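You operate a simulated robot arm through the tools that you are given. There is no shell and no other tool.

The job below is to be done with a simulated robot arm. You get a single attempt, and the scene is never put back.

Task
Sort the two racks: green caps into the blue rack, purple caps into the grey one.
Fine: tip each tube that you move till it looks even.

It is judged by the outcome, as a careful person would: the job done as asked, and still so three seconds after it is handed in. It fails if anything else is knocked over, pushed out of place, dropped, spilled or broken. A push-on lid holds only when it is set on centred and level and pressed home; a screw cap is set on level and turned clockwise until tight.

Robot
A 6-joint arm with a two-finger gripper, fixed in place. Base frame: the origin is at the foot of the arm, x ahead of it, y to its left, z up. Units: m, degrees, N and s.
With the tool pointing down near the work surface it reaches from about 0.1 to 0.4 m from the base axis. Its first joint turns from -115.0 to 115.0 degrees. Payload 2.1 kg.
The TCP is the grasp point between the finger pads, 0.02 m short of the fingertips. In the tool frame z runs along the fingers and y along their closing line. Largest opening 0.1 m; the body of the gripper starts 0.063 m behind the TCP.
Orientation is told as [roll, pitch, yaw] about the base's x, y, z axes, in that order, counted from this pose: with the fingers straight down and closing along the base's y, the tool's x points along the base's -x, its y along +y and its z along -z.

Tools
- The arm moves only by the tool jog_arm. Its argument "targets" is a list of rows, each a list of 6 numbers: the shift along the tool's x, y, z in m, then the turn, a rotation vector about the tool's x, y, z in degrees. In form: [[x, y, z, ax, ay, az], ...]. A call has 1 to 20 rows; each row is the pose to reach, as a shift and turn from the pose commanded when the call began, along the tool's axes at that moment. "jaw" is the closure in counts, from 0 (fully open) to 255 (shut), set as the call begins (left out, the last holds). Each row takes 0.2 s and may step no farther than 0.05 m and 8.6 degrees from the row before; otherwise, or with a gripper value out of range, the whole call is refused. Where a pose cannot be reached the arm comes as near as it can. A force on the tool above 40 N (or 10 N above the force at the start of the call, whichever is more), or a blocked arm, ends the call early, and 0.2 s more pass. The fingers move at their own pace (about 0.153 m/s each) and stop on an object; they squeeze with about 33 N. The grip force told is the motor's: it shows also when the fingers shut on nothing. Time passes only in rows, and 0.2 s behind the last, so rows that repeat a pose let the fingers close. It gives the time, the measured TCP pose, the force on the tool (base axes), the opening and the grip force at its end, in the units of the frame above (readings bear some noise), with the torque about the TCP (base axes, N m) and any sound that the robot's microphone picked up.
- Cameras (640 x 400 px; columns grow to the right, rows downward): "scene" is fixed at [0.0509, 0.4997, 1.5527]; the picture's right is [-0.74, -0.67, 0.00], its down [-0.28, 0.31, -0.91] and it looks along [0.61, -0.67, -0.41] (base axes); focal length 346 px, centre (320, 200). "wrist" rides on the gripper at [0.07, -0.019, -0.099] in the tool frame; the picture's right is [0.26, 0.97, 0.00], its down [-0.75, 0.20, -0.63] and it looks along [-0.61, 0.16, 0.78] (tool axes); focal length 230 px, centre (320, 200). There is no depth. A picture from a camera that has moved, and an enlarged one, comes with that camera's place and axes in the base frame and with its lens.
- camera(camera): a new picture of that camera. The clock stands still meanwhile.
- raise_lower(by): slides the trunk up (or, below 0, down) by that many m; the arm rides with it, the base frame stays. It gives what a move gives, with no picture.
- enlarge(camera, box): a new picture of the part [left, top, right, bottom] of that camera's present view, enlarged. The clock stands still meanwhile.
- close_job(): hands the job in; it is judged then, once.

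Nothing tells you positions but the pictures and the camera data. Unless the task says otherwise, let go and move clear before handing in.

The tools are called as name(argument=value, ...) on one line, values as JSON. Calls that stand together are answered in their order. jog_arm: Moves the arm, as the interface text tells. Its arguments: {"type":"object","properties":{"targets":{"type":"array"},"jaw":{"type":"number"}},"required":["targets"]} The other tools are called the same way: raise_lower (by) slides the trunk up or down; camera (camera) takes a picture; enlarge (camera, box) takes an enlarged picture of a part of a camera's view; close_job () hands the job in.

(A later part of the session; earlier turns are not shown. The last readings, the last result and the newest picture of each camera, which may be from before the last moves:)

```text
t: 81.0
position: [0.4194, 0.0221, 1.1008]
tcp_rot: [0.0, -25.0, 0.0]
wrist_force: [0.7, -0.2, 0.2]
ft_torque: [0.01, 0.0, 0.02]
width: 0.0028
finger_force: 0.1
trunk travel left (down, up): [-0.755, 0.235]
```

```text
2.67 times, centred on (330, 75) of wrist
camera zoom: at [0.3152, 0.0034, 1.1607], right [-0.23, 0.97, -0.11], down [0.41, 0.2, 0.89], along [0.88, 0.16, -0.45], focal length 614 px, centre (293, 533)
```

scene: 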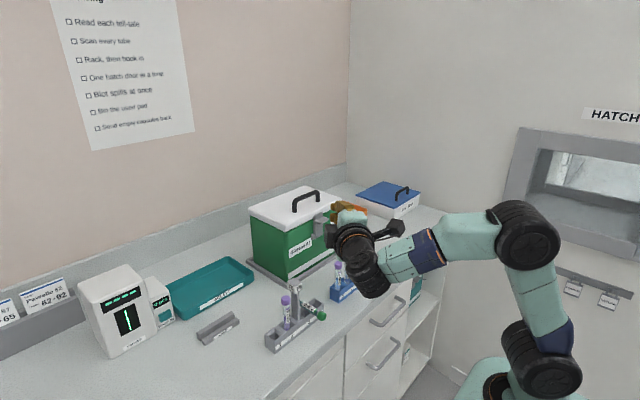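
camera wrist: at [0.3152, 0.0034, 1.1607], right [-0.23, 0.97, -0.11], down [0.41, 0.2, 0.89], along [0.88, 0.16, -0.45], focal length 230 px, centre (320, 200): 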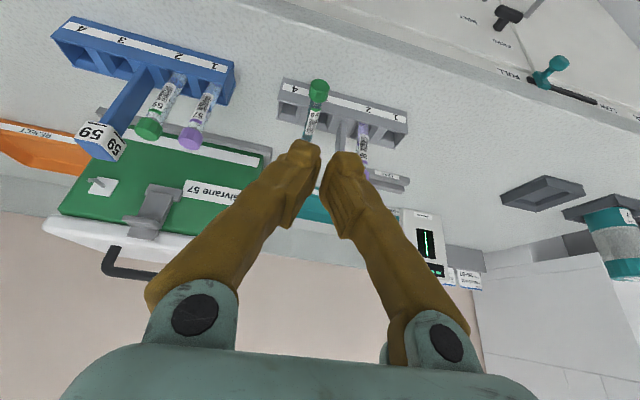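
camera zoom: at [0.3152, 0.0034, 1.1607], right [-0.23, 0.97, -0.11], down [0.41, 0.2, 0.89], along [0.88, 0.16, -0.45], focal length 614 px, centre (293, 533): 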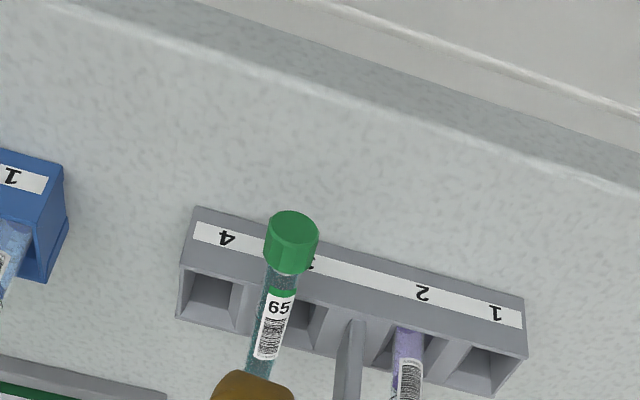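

The lying tube's cap overhangs the front of the rack, centred at about (0.484, 0.019, 0.947), with the body along +x. I'll take it by the cap, since it is free on both sides and away from the post. I'll approach at 45° with the jaws about 45 mm open and stop short to check.

jog_arm(targets=[[0.0114, -0.0005, 0.03, 0, -6.67, 0], [0.0229, -0.001, 0.06, 0, -13.33, 0], [0.0343, -0.0015, 0.09, 0, -20, 0], [0.0343, -0.0015, 0.09, 0, -20, 0]], jaw=140)

camera(camera="wrist")

enlarge(camera="scene", box=[270, 270, 350, 340])

```text
t: 82.0
position: [0.4208, 0.04, 1.0158]
tcp_rot: [5.0, -39.9, -0.1]
wrist_force: [-0.7, -0.8, 0.1]
ft_torque: [0.01, -0.01, -0.01]
width: 0.045
finger_force: 0.0
out of reach, approached as far as the arm can: row 3, 4
trunk travel left (down, up): [-0.755, 0.235]
```

```text
taken
camera wrist: at [0.3059, 0.0136, 1.0453], right [-0.25, 0.96, -0.1], down [0.16, 0.14, 0.98], along [0.95, 0.23, -0.19], focal length 230 px, centre (320, 200)
```

wrist: 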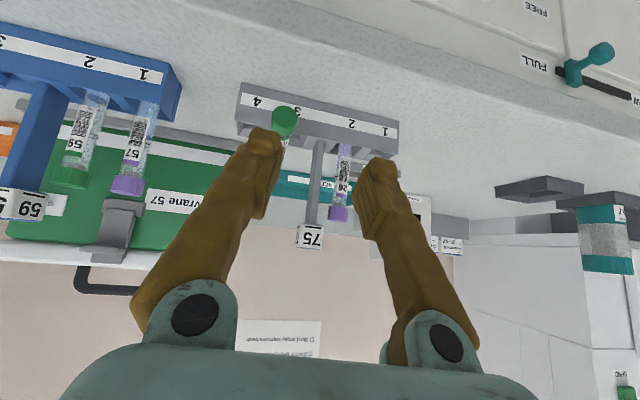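

```text
5.71 times, centred on (310, 305) of scene
camera zoom: at [0.0509, 0.4997, 1.5527], right [-0.74, -0.67, 0.0], down [-0.28, 0.31, -0.91], along [0.61, -0.67, -0.41], focal length 1975 px, centre (377, -400)
```

zoom: 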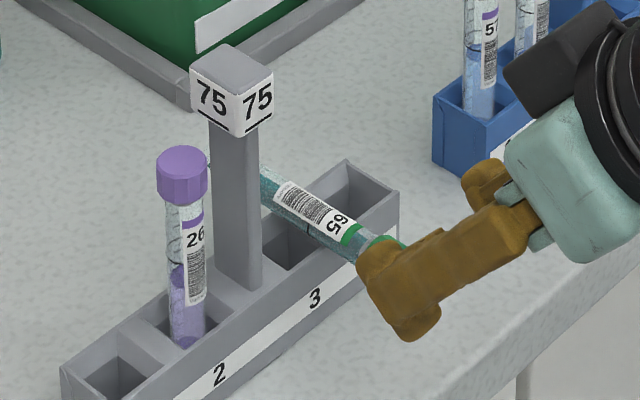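

The 45° pose so close in was just out of reach because the arm was too folded, and nothing was touched. I'll square the tool up again and move forward to directly above the cap, then descend vertically.

jog_arm(targets=[[-0.0212, -0.0076, 0.0067, 1.7, -1.7, 0], [-0.0424, -0.0152, 0.0133, 3.3, -3.4, 0], [-0.0636, -0.0228, 0.02, 5, -5.1, 0], [-0.0636, -0.0228, 0.02, 5, -5.1, 0]])

camera(camera="wrist")

enlarge(camera="scene", box=[270, 270, 350, 340])

```text
t: 83.0
position: [0.4842, -0.0009, 1.0354]
tcp_rot: [-5.2, -50.2, 0.3]
wrist_force: [0.0, -0.8, -0.2]
ft_torque: [-0.02, -0.03, -0.03]
width: 0.045
finger_force: 0.0
out of reach, approached as far as the arm can: row 1
trunk travel left (down, up): [-0.755, 0.235]
```

```text
taken
camera wrist: at [0.3641, -0.0117, 1.0461], right [-0.1, 0.96, -0.26], down [0.01, 0.26, 0.97], along [0.99, 0.1, -0.04], focal length 230 px, centre (320, 200)
```

wrist: 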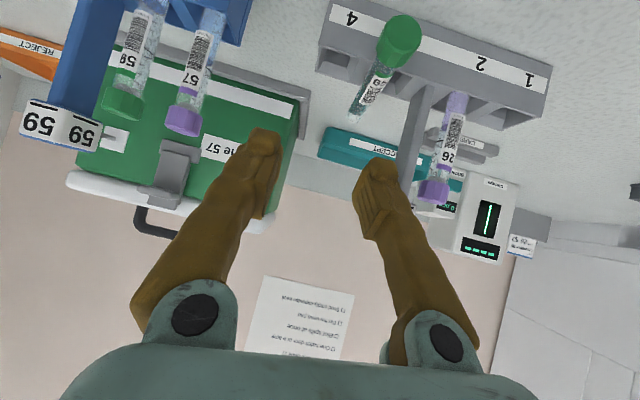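

```text
5.71 times, centred on (310, 305) of scene
camera zoom: at [0.0509, 0.4997, 1.5527], right [-0.74, -0.67, 0.0], down [-0.28, 0.31, -0.91], along [0.61, -0.67, -0.41], focal length 1975 px, centre (377, -400)
```

zoom: 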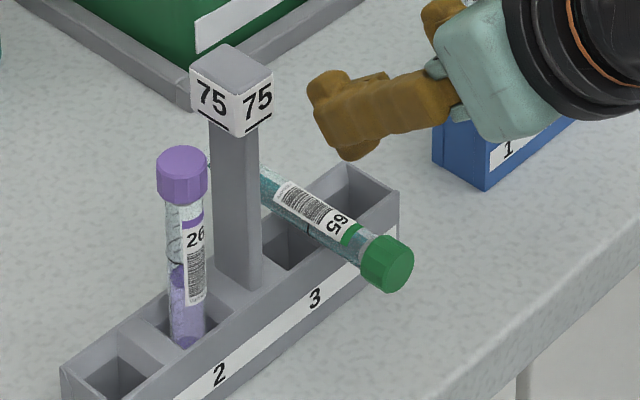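

The arm ended above the cap but off by 5° and 20 mm, because it had kept the earlier commanded pose. I'll correct the orientation and position to sit directly above the cap.

jog_arm(targets=[[-0.0018, 0.0098, -0.0023, -2.6, 2.6, 0], [-0.0035, 0.0195, -0.0047, -5.2, 5.2, 0], [-0.0035, 0.0195, -0.0047, -5.2, 5.2, 0]])

camera(camera="wrist")

enlarge(camera="scene", box=[270, 270, 350, 340])

```text
t: 83.8
position: [0.4811, 0.0086, 1.0373]
tcp_rot: [-2.2, -45.6, 0.0]
wrist_force: [0.7, 0.0, 1.1]
ft_torque: [0.01, 0.06, 0.04]
width: 0.0447
finger_force: 0.2
out of reach, approached as far as the arm can: row 2, 3
trunk travel left (down, up): [-0.755, 0.235]
```

```text
taken
camera wrist: at [0.363, -0.0062, 1.0565], right [-0.15, 0.97, -0.21], down [0.08, 0.23, 0.97], along [0.98, 0.13, -0.11], focal length 230 px, centre (320, 200)
```

wrist: 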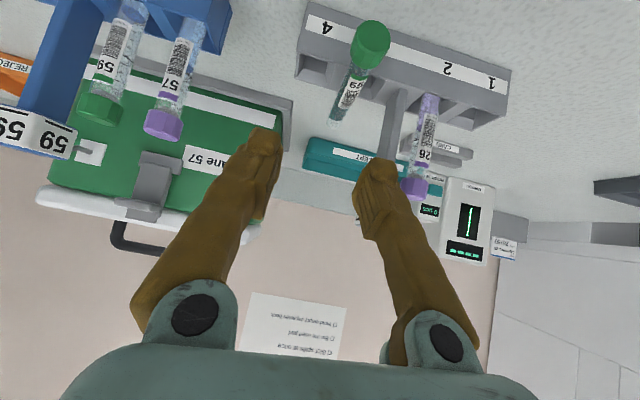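

```text
5.71 times, centred on (310, 305) of scene
camera zoom: at [0.0509, 0.4997, 1.5527], right [-0.74, -0.67, 0.0], down [-0.28, 0.31, -0.91], along [0.61, -0.67, -0.41], focal length 1975 px, centre (377, -400)
```

zoom: 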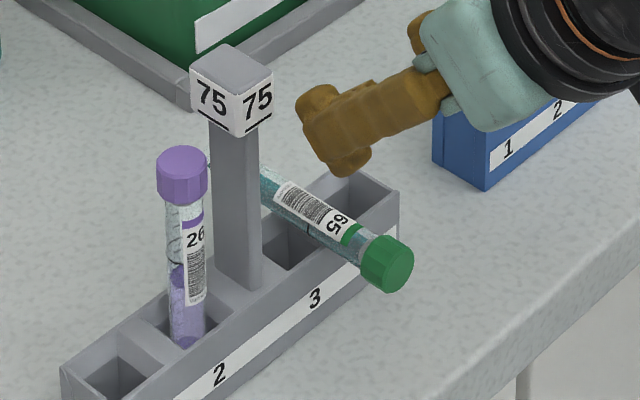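

This exact pose is again just out of reach, so some joint is near a limit in the arm's present configuration. I'll look at the whole arm to understand it.

camera(camera="scene")

enlarge(camera="scene", box=[300, 160, 620, 400])

```text
taken
```

scene: 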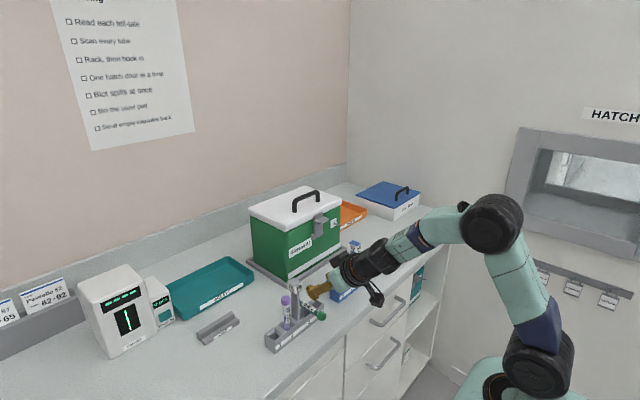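

```text
1.67 times, centred on (460, 280) of scene
camera zoom: at [0.0509, 0.4997, 1.5527], right [-0.74, -0.67, 0.0], down [-0.28, 0.31, -0.91], along [0.61, -0.67, -0.41], focal length 576 px, centre (87, 67)
```

zoom: 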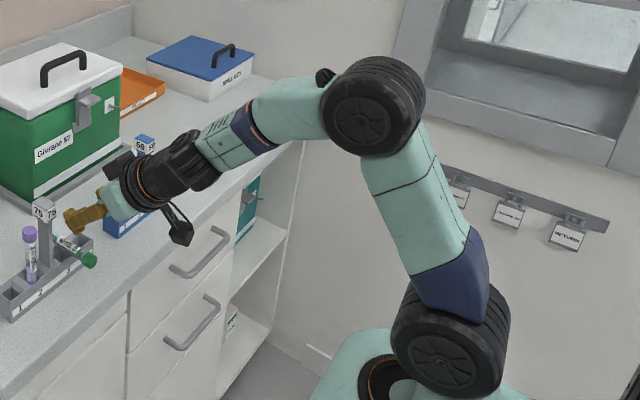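

The tool axis is lining up with the forearm, which is a wrist singularity. That explains the odd refusals. I'll go up, then lower the trunk further so the forearm sits flatter and the wrist stays bent.

jog_arm(targets=[[-0.0198, 0, -0.0311, 0, 0, 0], [-0.0396, 0, -0.0622, 0, 0, 0], [-0.0594, 0, -0.0934, 0, 0, 0], [-0.0792, 0, -0.1245, 0, 0, 0], [-0.099, 0, -0.1556, 0, 0, 0], [-0.099, 0, -0.1556, 0, 0, 0]])

camera(camera="scene")

```text
t: 85.2
position: [0.4432, 0.0071, 1.2153]
tcp_rot: [0.1, -45.0, -0.1]
wrist_force: [-0.4, -0.2, -0.5]
ft_torque: [0.0, 0.02, 0.01]
width: 0.0454
finger_force: 0.1
out of reach, approached as far as the arm can: row 1, 2
trunk travel left (down, up): [-0.755, 0.235]
```

```text
taken
```

scene: 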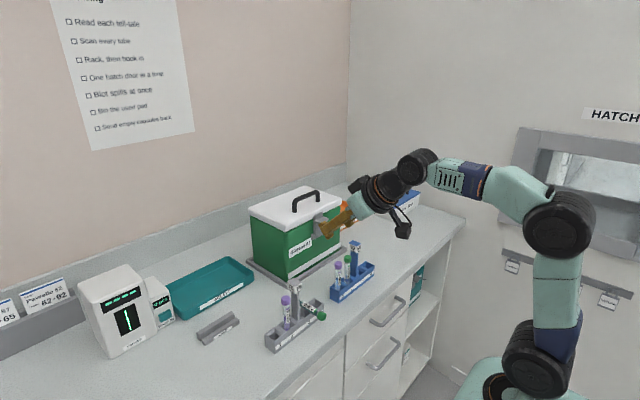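

The orientation is now exactly upright at 45°. I'll lower the trunk by 0.2 m, which keeps the arm shape and brings the TCP to about z = 1.015, still well above the tube and bench.

raise_lower(by=-0.19)

camera(camera="wrist")

camera(camera="scene")

```text
t: 87.2
position: [0.4443, 0.006, 1.0251]
tcp_rot: [0.2, -45.0, -0.1]
wrist_force: [0.8, 0.8, 0.2]
ft_torque: [-0.02, -0.01, 0.03]
width: 0.045
finger_force: 0.1
trunk travel left (down, up): [-0.565, 0.425]
```

```text
taken
camera wrist: at [0.3251, -0.0116, 1.0454], right [-0.18, 0.97, -0.18], down [0.09, 0.2, 0.98], along [0.98, 0.16, -0.12], focal length 230 px, centre (320, 200)
```

wrist: 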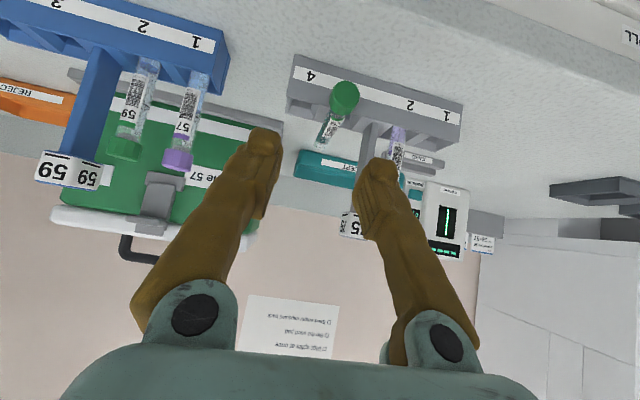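

```text
taken
```

scene: 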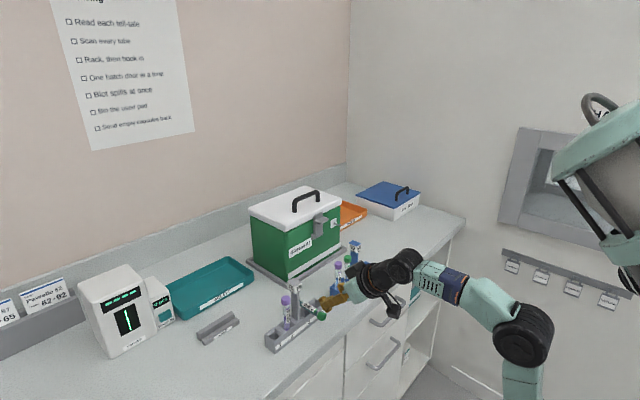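

The cap checks out again at about (0.48, 0.018, 0.947). I'll line up on the tool axis in front of it and check once more.

jog_arm(targets=[[0.0135, 0.0063, 0.019, 0, 0, 0], [0.0271, 0.0125, 0.038, 0, 0, 0], [0.0271, 0.0125, 0.038, 0, 0, 0]])

camera(camera="wrist")

enlarge(camera="scene", box=[270, 270, 350, 340])

```text
t: 88.0
position: [0.4504, 0.0192, 0.9784]
tcp_rot: [0.2, -45.0, -0.1]
wrist_force: [-0.7, 0.2, -0.3]
ft_torque: [0.0, 0.05, -0.01]
width: 0.0451
finger_force: 0.0
trunk travel left (down, up): [-0.565, 0.425]
```

```text
taken
camera wrist: at [0.3325, 0.0005, 0.9995], right [-0.18, 0.97, -0.18], down [0.08, 0.2, 0.98], along [0.98, 0.16, -0.12], focal length 230 px, centre (320, 200)
```

wrist: 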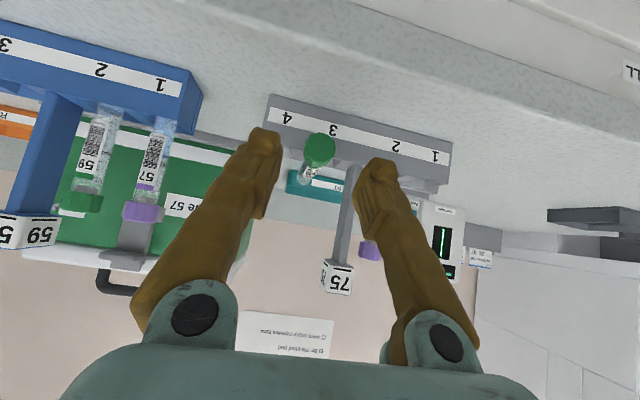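

```text
5.71 times, centred on (310, 305) of scene
camera zoom: at [0.0509, 0.4997, 1.5527], right [-0.74, -0.67, 0.0], down [-0.28, 0.31, -0.91], along [0.61, -0.67, -0.41], focal length 1975 px, centre (377, -400)
```

zoom: 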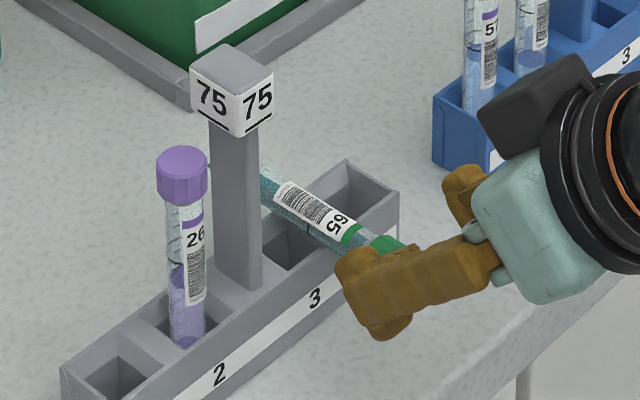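

The cap is centred between the open fingers. I'll advance 40 mm along the tool axis and then close gently.

jog_arm(targets=[[-0.0008, -0.0005, 0.0202, 0, 0, 0], [-0.0016, -0.001, 0.0404, 0, 0, 0], [-0.0016, -0.001, 0.0404, 0, 0, 0]])

camera(camera="wrist")

enlarge(camera="scene", box=[270, 270, 350, 340])

```text
t: 88.8
position: [0.4801, 0.0196, 0.9512]
tcp_rot: [0.2, -45.0, -0.1]
wrist_force: [-0.4, -0.2, -0.1]
ft_torque: [0.02, -0.03, 0.0]
width: 0.0453
finger_force: 0.1
trunk travel left (down, up): [-0.565, 0.425]
```

```text
taken
camera wrist: at [0.362, -0.0001, 0.9725], right [-0.18, 0.97, -0.18], down [0.09, 0.2, 0.98], along [0.98, 0.16, -0.12], focal length 230 px, centre (320, 200)
```

wrist: 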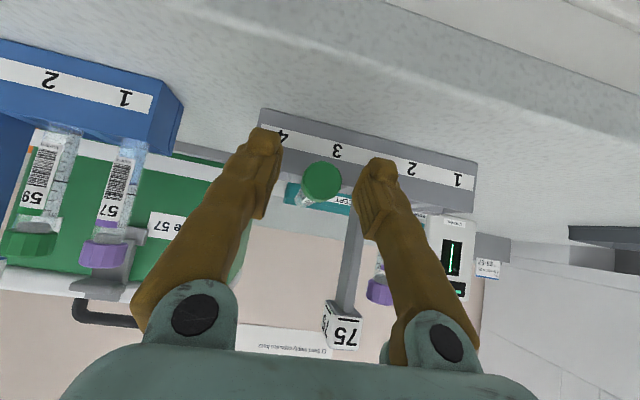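

```text
5.71 times, centred on (310, 305) of scene
camera zoom: at [0.0509, 0.4997, 1.5527], right [-0.74, -0.67, 0.0], down [-0.28, 0.31, -0.91], along [0.61, -0.67, -0.41], focal length 1975 px, centre (377, -400)
```

zoom: 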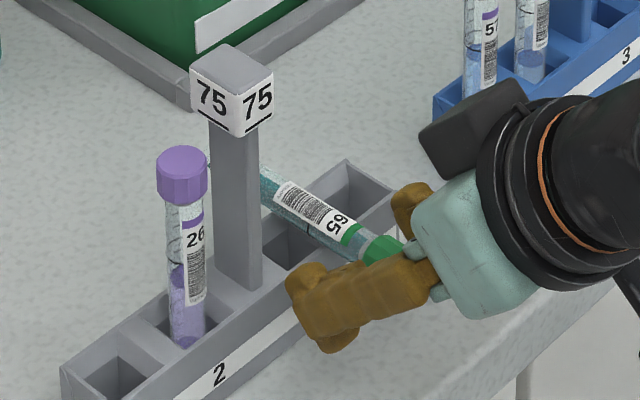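

The cap sits squarely between the pads. I'll close the jaws in a limited step.

jog_arm(targets=[[0, 0, 0, 0, 0, 0], [0, 0, 0, 0, 0, 0]], jaw=206)

enlarge(camera="wrist", box=[240, 100, 420, 260])

```text
t: 89.4
position: [0.4792, 0.0188, 0.9527]
tcp_rot: [0.1, -45.0, -0.1]
wrist_force: [0.2, 0.5, 0.3]
ft_torque: [0.01, 0.04, -0.04]
width: 0.0197
finger_force: 0.7
trunk travel left (down, up): [-0.565, 0.425]
```

```text
2.50 times, centred on (330, 180) of wrist
camera zoom: at [0.3621, 0.0, 0.9725], right [-0.18, 0.97, -0.18], down [0.09, 0.2, 0.98], along [0.98, 0.16, -0.12], focal length 575 px, centre (295, 250)
```

zoom: 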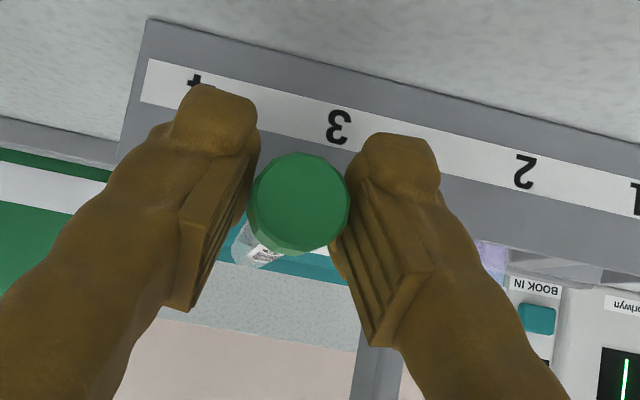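

The fingers are just touching the cap. I'll close a few counts more to get a moderate grip.

jog_arm(targets=[[0, 0, 0, 0, 0, 0], [0, 0, 0, 0, 0, 0]], jaw=212)

enlarge(camera="wrist", box=[240, 100, 420, 260])

```text
t: 90.0
position: [0.4805, 0.0193, 0.9524]
tcp_rot: [0.1, -45.0, -0.1]
wrist_force: [-0.2, -0.4, -0.7]
ft_torque: [-0.01, 0.04, 0.0]
width: 0.0181
finger_force: 0.9
trunk travel left (down, up): [-0.565, 0.425]
```

```text
2.50 times, centred on (330, 180) of wrist
camera zoom: at [0.3621, 0.0, 0.9725], right [-0.18, 0.97, -0.18], down [0.09, 0.2, 0.98], along [0.98, 0.16, -0.12], focal length 575 px, centre (295, 250)
```

zoom: 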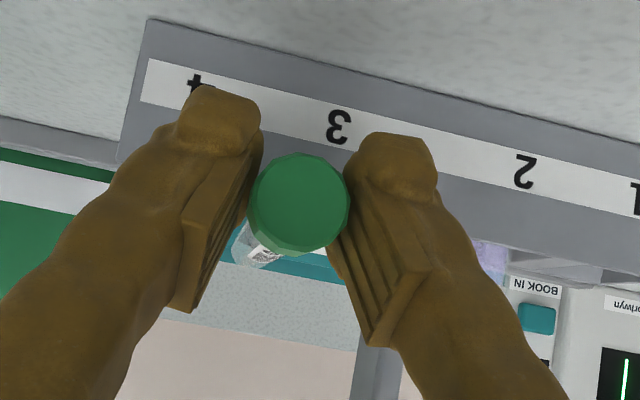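

Contact is made but only lightly. I'll tighten a little more and let it settle.

jog_arm(targets=[[0, 0, 0, 0, 0, 0], [0, 0, 0, 0, 0, 0], [0, 0, 0, 0, 0, 0]], jaw=218)

enlarge(camera="wrist", box=[240, 100, 420, 260])

```text
t: 90.8
position: [0.4813, 0.0193, 0.9517]
tcp_rot: [0.3, -45.0, -0.2]
wrist_force: [0.0, 0.1, -0.1]
ft_torque: [0.01, 0.0, 0.03]
width: 0.0173
finger_force: 33.3
trunk travel left (down, up): [-0.565, 0.425]
```

```text
2.50 times, centred on (330, 180) of wrist
camera zoom: at [0.3621, 0.0, 0.9725], right [-0.18, 0.97, -0.18], down [0.09, 0.2, 0.98], along [0.98, 0.16, -0.12], focal length 575 px, centre (295, 250)
```

zoom: 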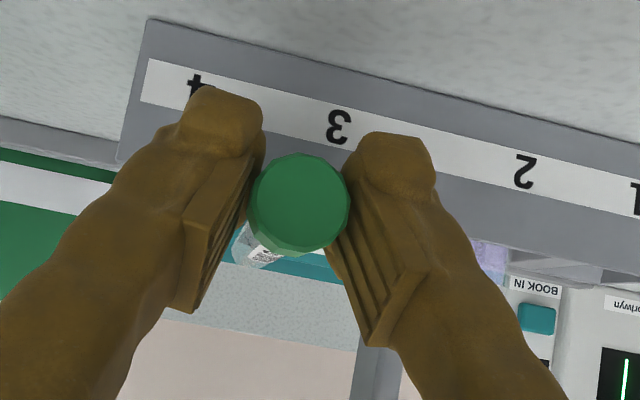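

The cap is firmly held (33 N), with contact at about 17.5 mm. I'll ease to a slightly lighter setting and lift straight up 0.1 m.

jog_arm(targets=[[0, 0, 0, 0, 0, 0], [-0.007, 0, -0.007, 0, 0, 0], [-0.021, 0, -0.021, 0, 0, 0], [-0.042, 0, -0.042, 0, 0, 0], [-0.064, 0, -0.064, 0, 0, 0], [-0.085, 0, -0.085, 0, 0, 0]], jaw=216)

camera(camera="wrist")

camera(camera="scene")

```text
t: 92.2
position: [0.4794, 0.0195, 1.0697]
tcp_rot: [0.3, -44.9, -0.1]
wrist_force: [0.3, 0.5, -0.9]
ft_torque: [0.01, 0.02, -0.01]
width: 0.0174
finger_force: 33.3
trunk travel left (down, up): [-0.565, 0.425]
```

```text
taken
camera wrist: at [0.3616, -0.0001, 1.0907], right [-0.18, 0.97, -0.18], down [0.09, 0.2, 0.98], along [0.98, 0.16, -0.12], focal length 230 px, centre (320, 200)
```

wrist: 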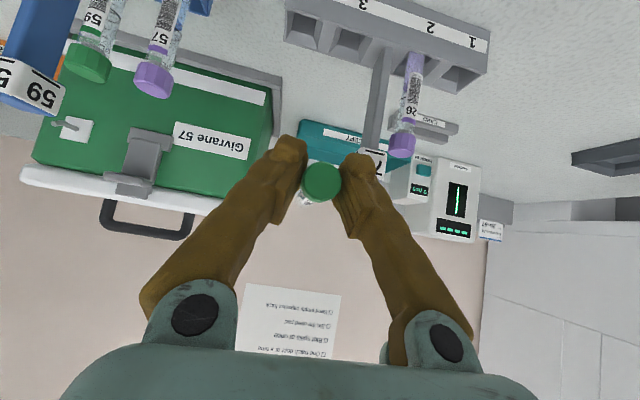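

```text
taken
```

scene: 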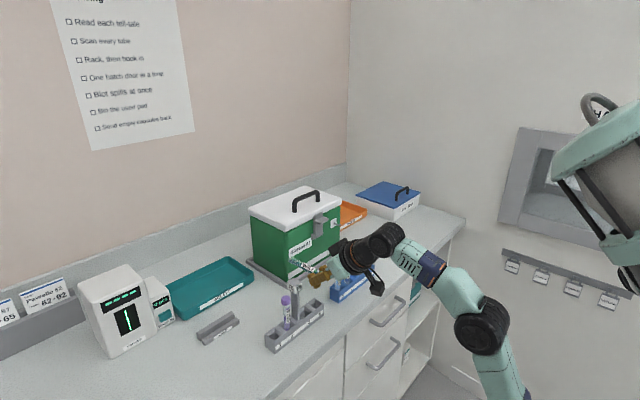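

The tube came up cleanly, horizontal and held by its cap. I'll raise the trunk by 0.15 m for clearance, then roll the wrist 180° to bring it upright with the cap on top.

raise_lower(by=0.15)

jog_arm(targets=[[0, 0, 0, 0, 0, -8.5], [0, 0, 0, 0, 0, -17], [0, 0, 0, 0, 0, -25.5], [0, 0, 0, 0, 0, -34], [0, 0, 0, 0, 0, -42.5], [0, 0, 0, 0, 0, -51]])

camera(camera="scene")

camera(camera="wrist")

```text
t: 94.0
position: [0.48, 0.0182, 1.2189]
tcp_rot: [0.2, -45.0, -0.1]
wrist_force: [-0.3, 0.1, -0.5]
ft_torque: [-0.03, 0.0, 0.0]
width: 0.0173
finger_force: 33.3
trunk travel left (down, up): [-0.715, 0.275]
```

```text
t: 95.4
position: [0.4814, 0.0187, 1.2206]
tcp_rot: [-37.8, -26.6, 60.4]
wrist_force: [0.9, 1.5, -0.4]
ft_torque: [-0.01, 0.03, -0.02]
width: 0.0172
finger_force: 33.3
trunk travel left (down, up): [-0.715, 0.275]
```

```text
taken
```

scene: 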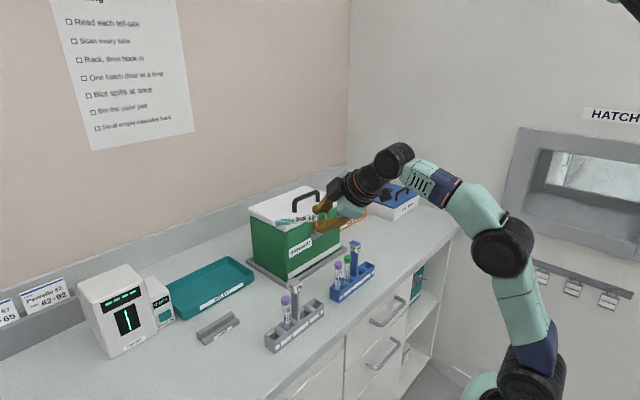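

```text
taken
camera wrist: at [0.3901, -0.0478, 1.269], right [-0.65, 0.41, -0.65], down [-0.22, 0.71, 0.67], along [0.73, 0.58, -0.37], focal length 230 px, centre (320, 200)
```

wrist: 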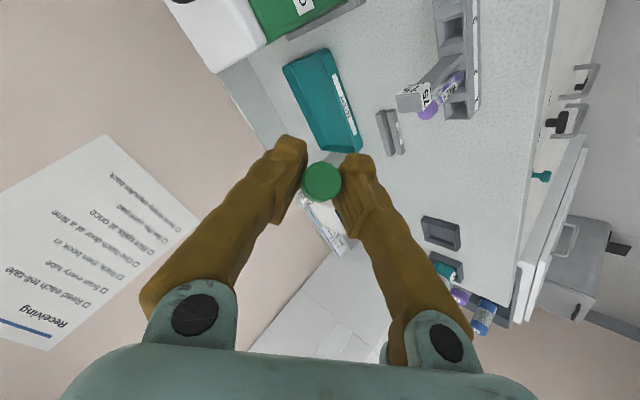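

Rolling is going well and the grip is steady at 17.2 mm. I'll continue to the full 180°.

jog_arm(targets=[[0, 0, 0, 0, 0, -8.5], [0, 0, 0, 0, 0, -17], [0, 0, 0, 0, 0, -25.5], [0, 0, 0, 0, 0, -34], [0, 0, 0, 0, 0, -42.5], [0, 0, 0, 0, 0, -51], [0, 0, 0, 0, 0, -59.5], [0, 0, 0, 0, 0, -68], [0, 0, 0, 0, 0, -76.5], [0, 0, 0, 0, 0, -85], [0, 0, 0, 0, 0, -93.5], [0, 0, 0, 0, 0, -102], [0, 0, 0, 0, 0, -110.5], [0, 0, 0, 0, 0, -119], [0, 0, 0, 0, 0, -125], [0, 0, 0, 0, 0, -129]])

camera(camera="scene")

camera(camera="wrist")

```text
t: 98.8
position: [0.4785, 0.0312, 1.2181]
tcp_rot: [0.0, 45.1, 179.8]
wrist_force: [0.1, -0.2, -1.2]
ft_torque: [0.01, -0.03, -0.03]
width: 0.0176
finger_force: 33.1
out of reach, approached as far as the arm can: row 16
trunk travel left (down, up): [-0.715, 0.275]
```

```text
taken
```

scene: 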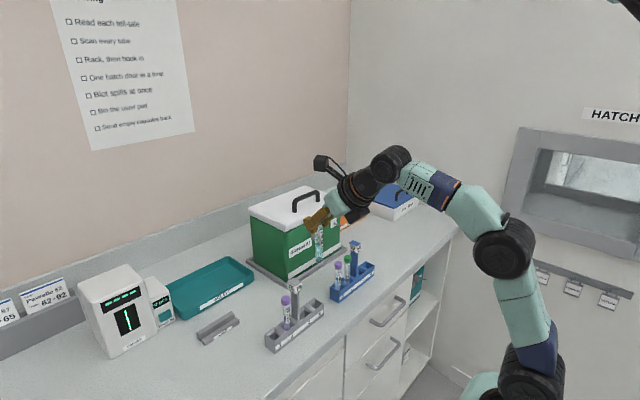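

```text
taken
camera wrist: at [0.4575, 0.0496, 1.3375], right [0.18, -0.97, 0.18], down [-0.98, -0.2, -0.09], along [0.12, -0.16, -0.98], focal length 230 px, centre (320, 200)
```

wrist: 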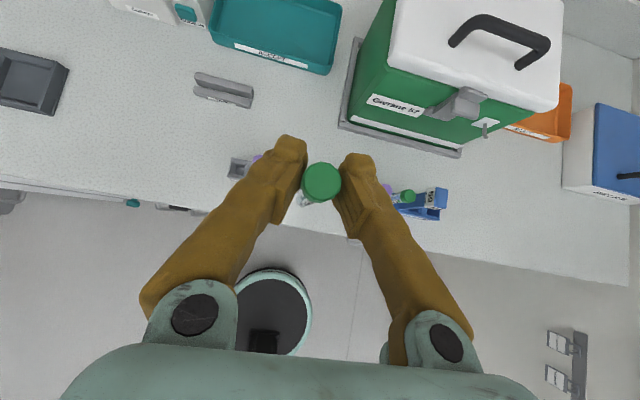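

The tube is now upright with its cap on top. I'll inspect its contents and the grip.

enlarge(camera="scene", box=[290, 190, 350, 280])

enlarge(camera="scene", box=[305, 220, 335, 270])

enlarge(camera="wrist", box=[230, 120, 410, 260])

```text
4.44 times, centred on (320, 235) of scene
camera zoom: at [0.0509, 0.4997, 1.5527], right [-0.74, -0.67, 0.0], down [-0.28, 0.31, -0.91], along [0.61, -0.67, -0.41], focal length 1536 px, centre (320, 44)
```

zoom: 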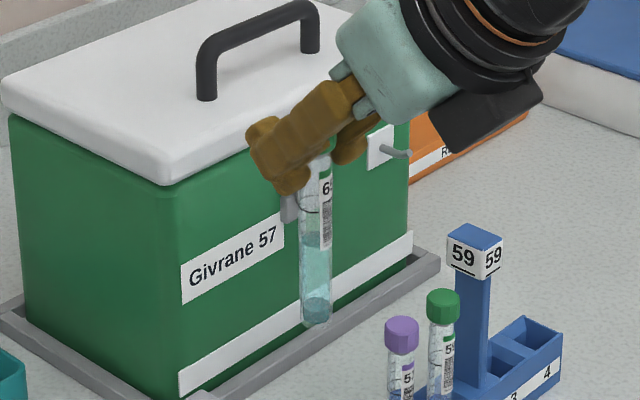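

```text
8.00 times, centred on (320, 245) of scene
camera zoom: at [0.0509, 0.4997, 1.5527], right [-0.74, -0.67, 0.0], down [-0.28, 0.31, -0.91], along [0.61, -0.67, -0.41], focal length 2765 px, centre (320, -160)
```

zoom: 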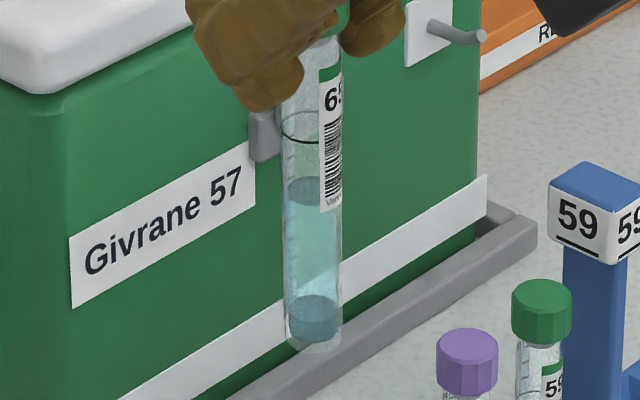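

```text
2.86 times, centred on (320, 190) of wrist
camera zoom: at [0.4575, 0.0496, 1.3375], right [0.18, -0.97, 0.18], down [-0.98, -0.2, -0.09], along [0.12, -0.16, -0.98], focal length 657 px, centre (320, 229)
```

zoom: 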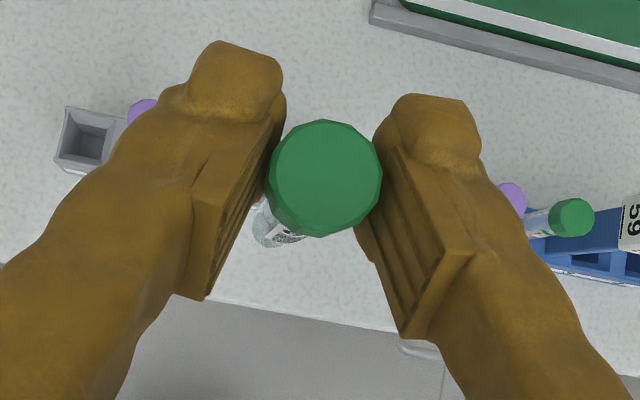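

The tube is upright and I can see the whole liquid column, with a lower band somewhat darker than the rest. I'll take a very tight zoom as a colour reference for judging later progress.

enlarge(camera="scene", box=[312, 240, 326, 266])

enlarge(camera="scene", box=[280, 300, 292, 335])

enlarge(camera="scene", box=[333, 262, 355, 290])

```text
15.38 times, centred on (319, 253) of scene
camera zoom: at [0.0509, 0.4997, 1.5527], right [-0.74, -0.67, 0.0], down [-0.28, 0.31, -0.91], along [0.61, -0.67, -0.41], focal length 5317 px, centre (335, -615)
```

zoom: 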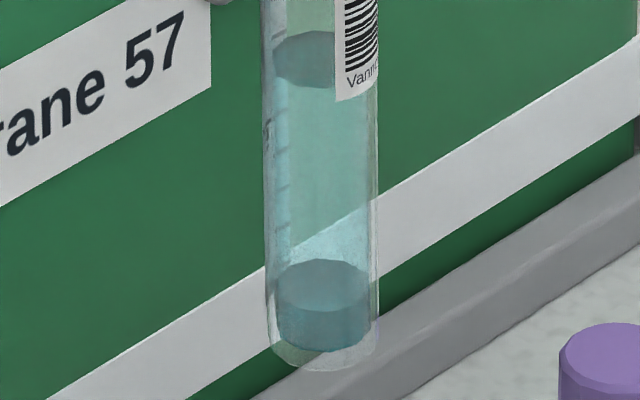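

```text
11.43 times, centred on (286, 318) of scene
camera zoom: at [0.0509, 0.4997, 1.5527], right [-0.74, -0.67, 0.0], down [-0.28, 0.31, -0.91], along [0.61, -0.67, -0.41], focal length 3950 px, centre (709, -1143)
```

zoom: 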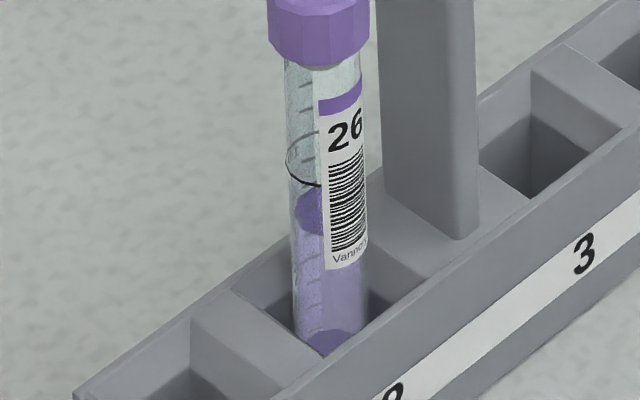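

```text
14.29 times, centred on (344, 276) of scene
camera zoom: at [0.0509, 0.4997, 1.5527], right [-0.74, -0.67, 0.0], down [-0.28, 0.31, -0.91], along [0.61, -0.67, -0.41], focal length 4937 px, centre (-23, -886)
```

zoom: 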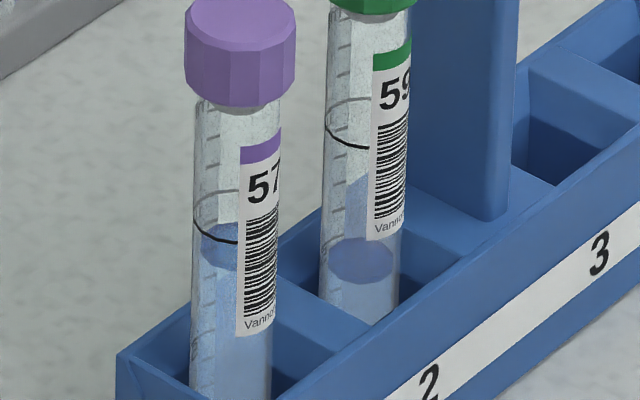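

I have a colour reference now. I'll do a full tip with this firmer cap grip: roll the tube to horizontal, then pitch the tool up to invert it beyond that, and later return it all the way to vertical.

jog_arm(targets=[[0, 0, 0, 0, 0, 8.5], [0, 0, 0, 0, 0, 17], [0, 0, 0, 0, 0, 25.5], [0, 0, 0, 0, 0, 34], [0, 0, 0, 0, 0, 42.5], [0, 0, 0, 0, 0, 51], [0, 0, 0, 0, 0, 59.5], [0, 0, 0, 0, 0, 68], [0, 0, 0, 0, 0, 76.5], [0, 0, 0, 0, 0, 85], [0, 0, 0, 0, 0, 93.5], [0, 0, 0, 0, 0, 102], [0, 0, 0, 0, 0, 110.5], [0, 0, 0, 0, 0, 119], [0, 0, 0, 0, 0, 127.5], [0, 0, 0, 0, 0, 136], [0, 0, 0, 0, 0, 144.5], [0, 0, 0, 0, 0, 153], [0, 0, 0, 0, 0, 161.5], [0, 0, 0, 0, 0, 170]])

enlarge(camera="wrist", box=[230, 100, 410, 260])

enlarge(camera="scene", box=[260, 180, 360, 260])

```text
t: 103.0
position: [0.4783, 0.031, 1.218]
tcp_rot: [-9.5, -44.3, 13.6]
wrist_force: [-0.1, 0.3, 0.1]
ft_torque: [0.02, -0.02, -0.01]
width: 0.0174
finger_force: 33.1
trunk travel left (down, up): [-0.715, 0.275]
```

```text
2.50 times, centred on (320, 180) of wrist
camera zoom: at [0.3624, -0.0002, 1.2413], right [-0.3, 0.91, -0.29], down [0.05, 0.32, 0.94], along [0.95, 0.27, -0.14], focal length 575 px, centre (320, 250)
```

zoom: 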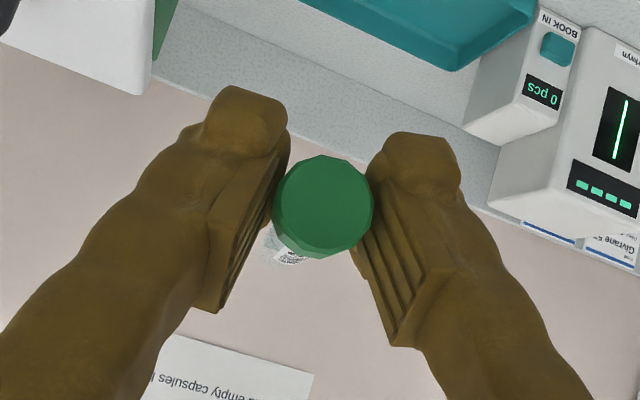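

```text
5.00 times, centred on (310, 220) of scene
camera zoom: at [0.0509, 0.4997, 1.5527], right [-0.74, -0.67, 0.0], down [-0.28, 0.31, -0.91], along [0.61, -0.67, -0.41], focal length 1728 px, centre (370, 100)
```

zoom: 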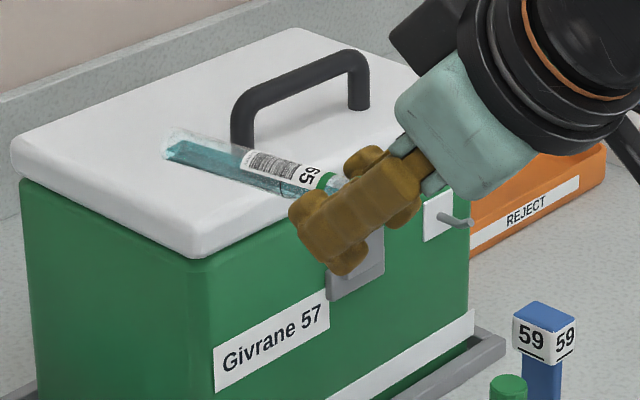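

The grip is stable with the tube horizontal. I'll finish the last 10° of roll and then pitch up to invert the tube.

jog_arm(targets=[[0, 0, 0, 0, 0, 5], [0, 0, 0, 0, 0, 10]])

jog_arm(targets=[[-0.004, 0, 0.003, 0, -8.3, 0], [-0.008, 0, 0.006, 0, -16.7, 0], [-0.012, 0, 0.009, 0, -25, 0], [-0.016, 0, 0.012, 0, -33.3, 0], [-0.02, 0, 0.015, 0, -41.7, 0], [-0.024, 0, 0.018, 0, -50, 0]])

enlarge(camera="scene", box=[240, 140, 380, 260])

enlarge(camera="wrist", box=[230, 100, 410, 260])

```text
t: 103.6
position: [0.4774, 0.03, 1.2186]
tcp_rot: [0.3, -45.1, -0.2]
wrist_force: [0.1, -0.1, 0.3]
ft_torque: [-0.02, 0.02, 0.02]
width: 0.0173
finger_force: 33.0
trunk travel left (down, up): [-0.715, 0.275]
```

```text
t: 105.0
position: [0.5084, 0.0398, 1.2235]
tcp_rot: [173.4, -85.2, -174.0]
wrist_force: [0.3, 1.6, 0.6]
ft_torque: [-0.02, 0.08, -0.08]
width: 0.0177
finger_force: 32.9
out of reach, approached as far as the arm can: row 4, 5, 6
trunk travel left (down, up): [-0.715, 0.275]
```

```text
3.33 times, centred on (310, 200) of scene
camera zoom: at [0.0509, 0.4997, 1.5527], right [-0.74, -0.67, 0.0], down [-0.28, 0.31, -0.91], along [0.61, -0.67, -0.41], focal length 1152 px, centre (353, 200)
```

zoom: 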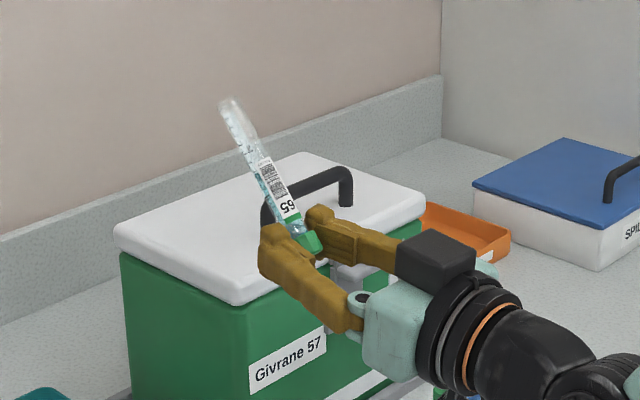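

```text
2.50 times, centred on (320, 180) of wrist
camera zoom: at [0.4151, 0.0222, 1.1453], right [0.03, 0.97, -0.25], down [-0.69, 0.2, 0.7], along [0.73, 0.15, 0.67], focal length 575 px, centre (320, 250)
```

zoom: 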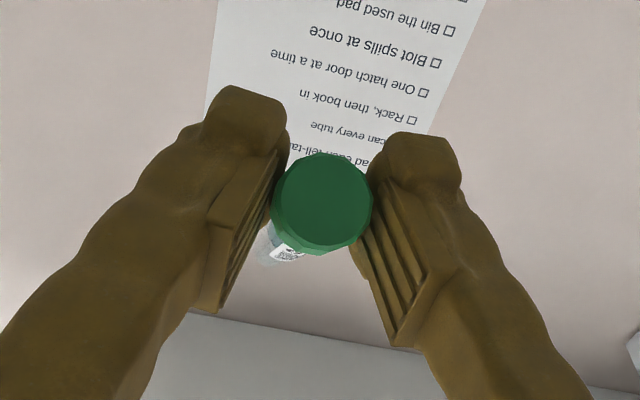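

Inverted, and the cap grip is rock steady (17.7 mm, 33 N). I'll pitch back and roll to fully upright to complete one full tip.

jog_arm(targets=[[0.0004, -0.0015, -0.005, 0, 8.3, 0], [0.0008, -0.003, -0.01, 0, 16.7, 0], [0.0012, -0.005, -0.015, 0, 25, 0], [0.0016, -0.007, -0.02, 0, 33.3, 0], [0.002, -0.0085, -0.025, 0, 41.7, 0], [0.0024, -0.01, -0.03, 0, 49.5, 0]])

camera(camera="scene")

```text
t: 106.4
position: [0.4782, 0.0321, 1.2186]
tcp_rot: [0.4, -45.4, 0.0]
wrist_force: [0.0, -0.7, -0.6]
ft_torque: [0.01, 0.01, 0.02]
width: 0.018
finger_force: 32.9
out of reach, approached as far as the arm can: row 3
trunk travel left (down, up): [-0.715, 0.275]
```

```text
taken
```

scene: 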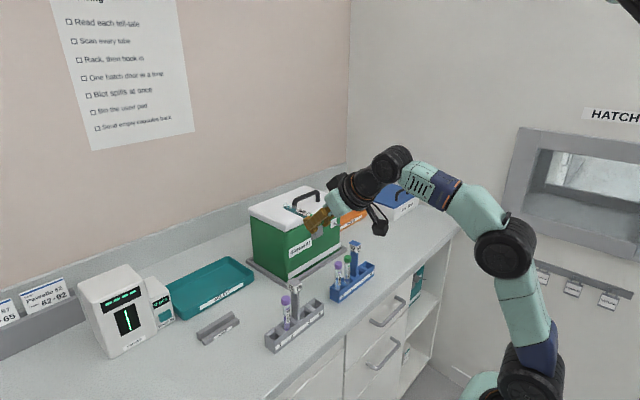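

That came back cleanly. I'll roll to upright now.

jog_arm(targets=[[0, 0, 0, 0, 0, -8.5], [0, 0, 0, 0, 0, -17], [0, 0, 0, 0, 0, -25.5], [0, 0, 0, 0, 0, -34], [0, 0, 0, 0, 0, -42.5], [0, 0, 0, 0, 0, -51], [0, 0, 0, 0, 0, -59.5], [0, 0, 0, 0, 0, -68], [0, 0, 0, 0, 0, -76.5], [0, 0, 0, 0, 0, -85], [0, 0, 0, 0, 0, -93.5], [0, 0, 0, 0, 0, -102], [0, 0, 0, 0, 0, -110.5], [0, 0, 0, 0, 0, -119], [0, 0, 0, 0, 0, -127.5], [0, 0, 0, 0, 0, -136], [0, 0, 0, 0, 0, -144.5], [0, 0, 0, 0, 0, -153], [0, 0, 0, 0, 0, -161.5], [0, 0, 0, 0, 0, -170]])

camera(camera="scene")

enlarge(camera="scene", box=[312, 240, 326, 266])

```text
t: 110.6
position: [0.4765, 0.0301, 1.2192]
tcp_rot: [-10.1, 44.6, 166.0]
wrist_force: [-0.4, -0.4, 1.2]
ft_torque: [0.02, -0.01, -0.01]
width: 0.0179
finger_force: 32.5
trunk travel left (down, up): [-0.715, 0.275]
```

```text
taken
```

scene: 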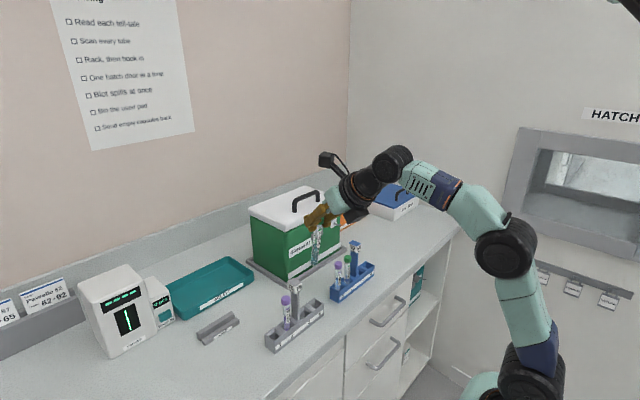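

```text
15.38 times, centred on (319, 253) of scene
camera zoom: at [0.0509, 0.4997, 1.5527], right [-0.74, -0.67, 0.0], down [-0.28, 0.31, -0.91], along [0.61, -0.67, -0.41], focal length 5317 px, centre (335, -615)
```

zoom: 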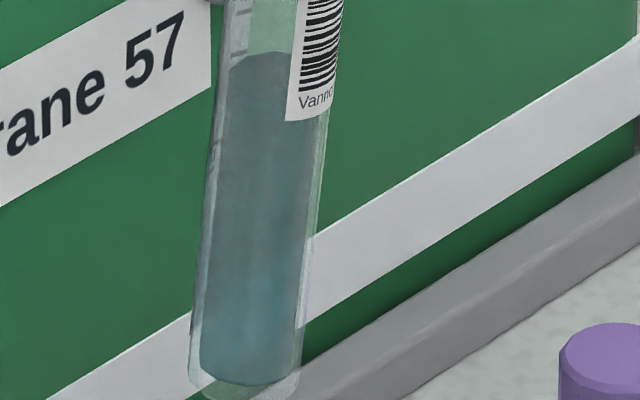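

Excellent: after this full upright–inverted–upright tip, the liquid looks uniform with no band at all. I'll finish the last few degrees of roll and confirm.

jog_arm(targets=[[0, 0, 0, 0, 0, -4], [0, 0, 0, 0, 0, -8]])

enlarge(camera="scene", box=[300, 205, 340, 275])

camera(camera="wrist")

```text
t: 111.2
position: [0.4775, 0.0309, 1.2197]
tcp_rot: [-2.1, 45.5, 177.3]
wrist_force: [0.1, -0.6, -0.7]
ft_torque: [-0.02, 0.01, 0.0]
width: 0.0182
finger_force: 32.3
trunk travel left (down, up): [-0.715, 0.275]
```

```text
5.71 times, centred on (320, 240) of scene
camera zoom: at [0.0509, 0.4997, 1.5527], right [-0.74, -0.67, 0.0], down [-0.28, 0.31, -0.91], along [0.61, -0.67, -0.41], focal length 1975 px, centre (320, -29)
```

zoom: 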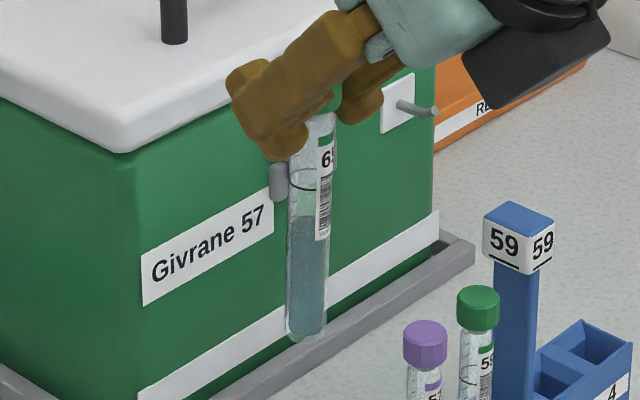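

```text
taken
camera wrist: at [0.4566, 0.0458, 1.339], right [0.16, -0.97, 0.16], down [-0.98, -0.18, -0.1], along [0.12, -0.14, -0.98], focal length 230 px, centre (320, 200)
```

wrist: 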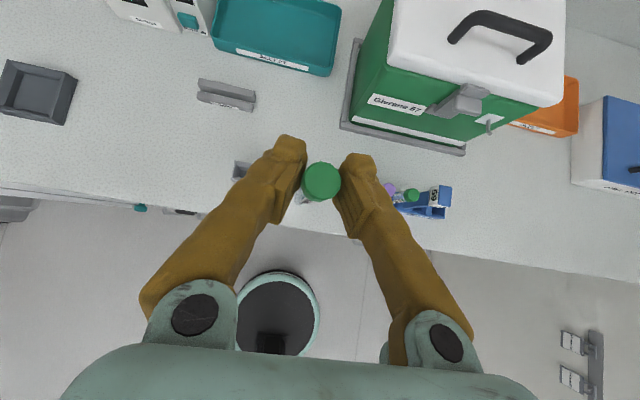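

The contents are an even colour now. Next I'll carry the tube at this height over toward the blue rack's slot 4 and look straight down at the slots.

jog_arm(targets=[[-0.0009, 0.0402, -0.0024, 0, 0, 0], [-0.0019, 0.0804, -0.0048, 0, 0, 0], [-0.0028, 0.1206, -0.0072, 0, 0, 0], [-0.0037, 0.1607, -0.0097, 0, 0, 0], [-0.0046, 0.2009, -0.0121, 0, 0, 0], [-0.0056, 0.2411, -0.0145, 0, 0, 0], [-0.0065, 0.2813, -0.0169, 0, 0, 0]])

camera(camera="wrist")

camera(camera="scene")

```text
t: 112.8
position: [0.4608, 0.019, 1.2104]
tcp_rot: [-2.2, 45.4, 176.8]
wrist_force: [-0.3, 0.0, -0.7]
ft_torque: [0.03, 0.0, 0.02]
width: 0.0179
finger_force: 32.9
out of reach, approached as far as the arm can: row 1, 2, 3, 4, 5, 6, 7
trunk travel left (down, up): [-0.715, 0.275]
```

```text
taken
camera wrist: at [0.4402, 0.0346, 1.3305], right [0.15, -0.98, 0.16], down [-0.98, -0.17, -0.1], along [0.12, -0.14, -0.98], focal length 230 px, centre (320, 200)
```

wrist: 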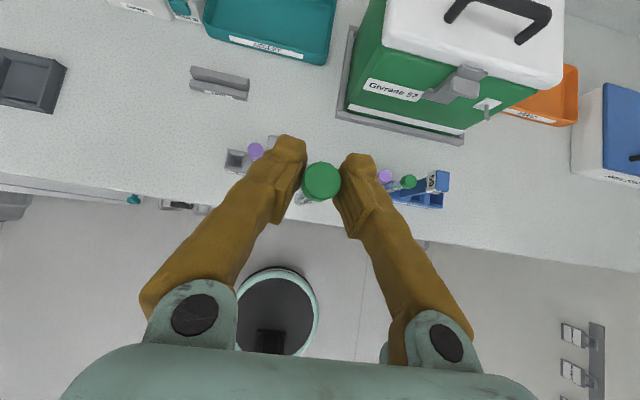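

```text
taken
```

scene: 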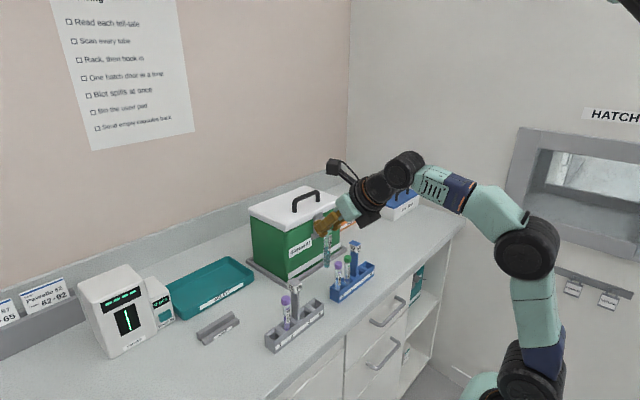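

The wrist roll limit stops me sliding sideways with a fixed heading. Swinging the whole arm about its base axis should work, since it leaves the wrist joints unchanged. First I'll hold still to confirm the present pose.

jog_arm(targets=[[0, 0, 0, 0, 0, 0], [0, 0, 0, 0, 0, 0]])

```text
t: 113.4
position: [0.4611, 0.0195, 1.2109]
tcp_rot: [-2.2, 45.5, 176.8]
wrist_force: [-0.2, 0.0, -0.5]
ft_torque: [-0.01, -0.03, -0.04]
width: 0.0179
finger_force: 33.7
trunk travel left (down, up): [-0.715, 0.275]
```

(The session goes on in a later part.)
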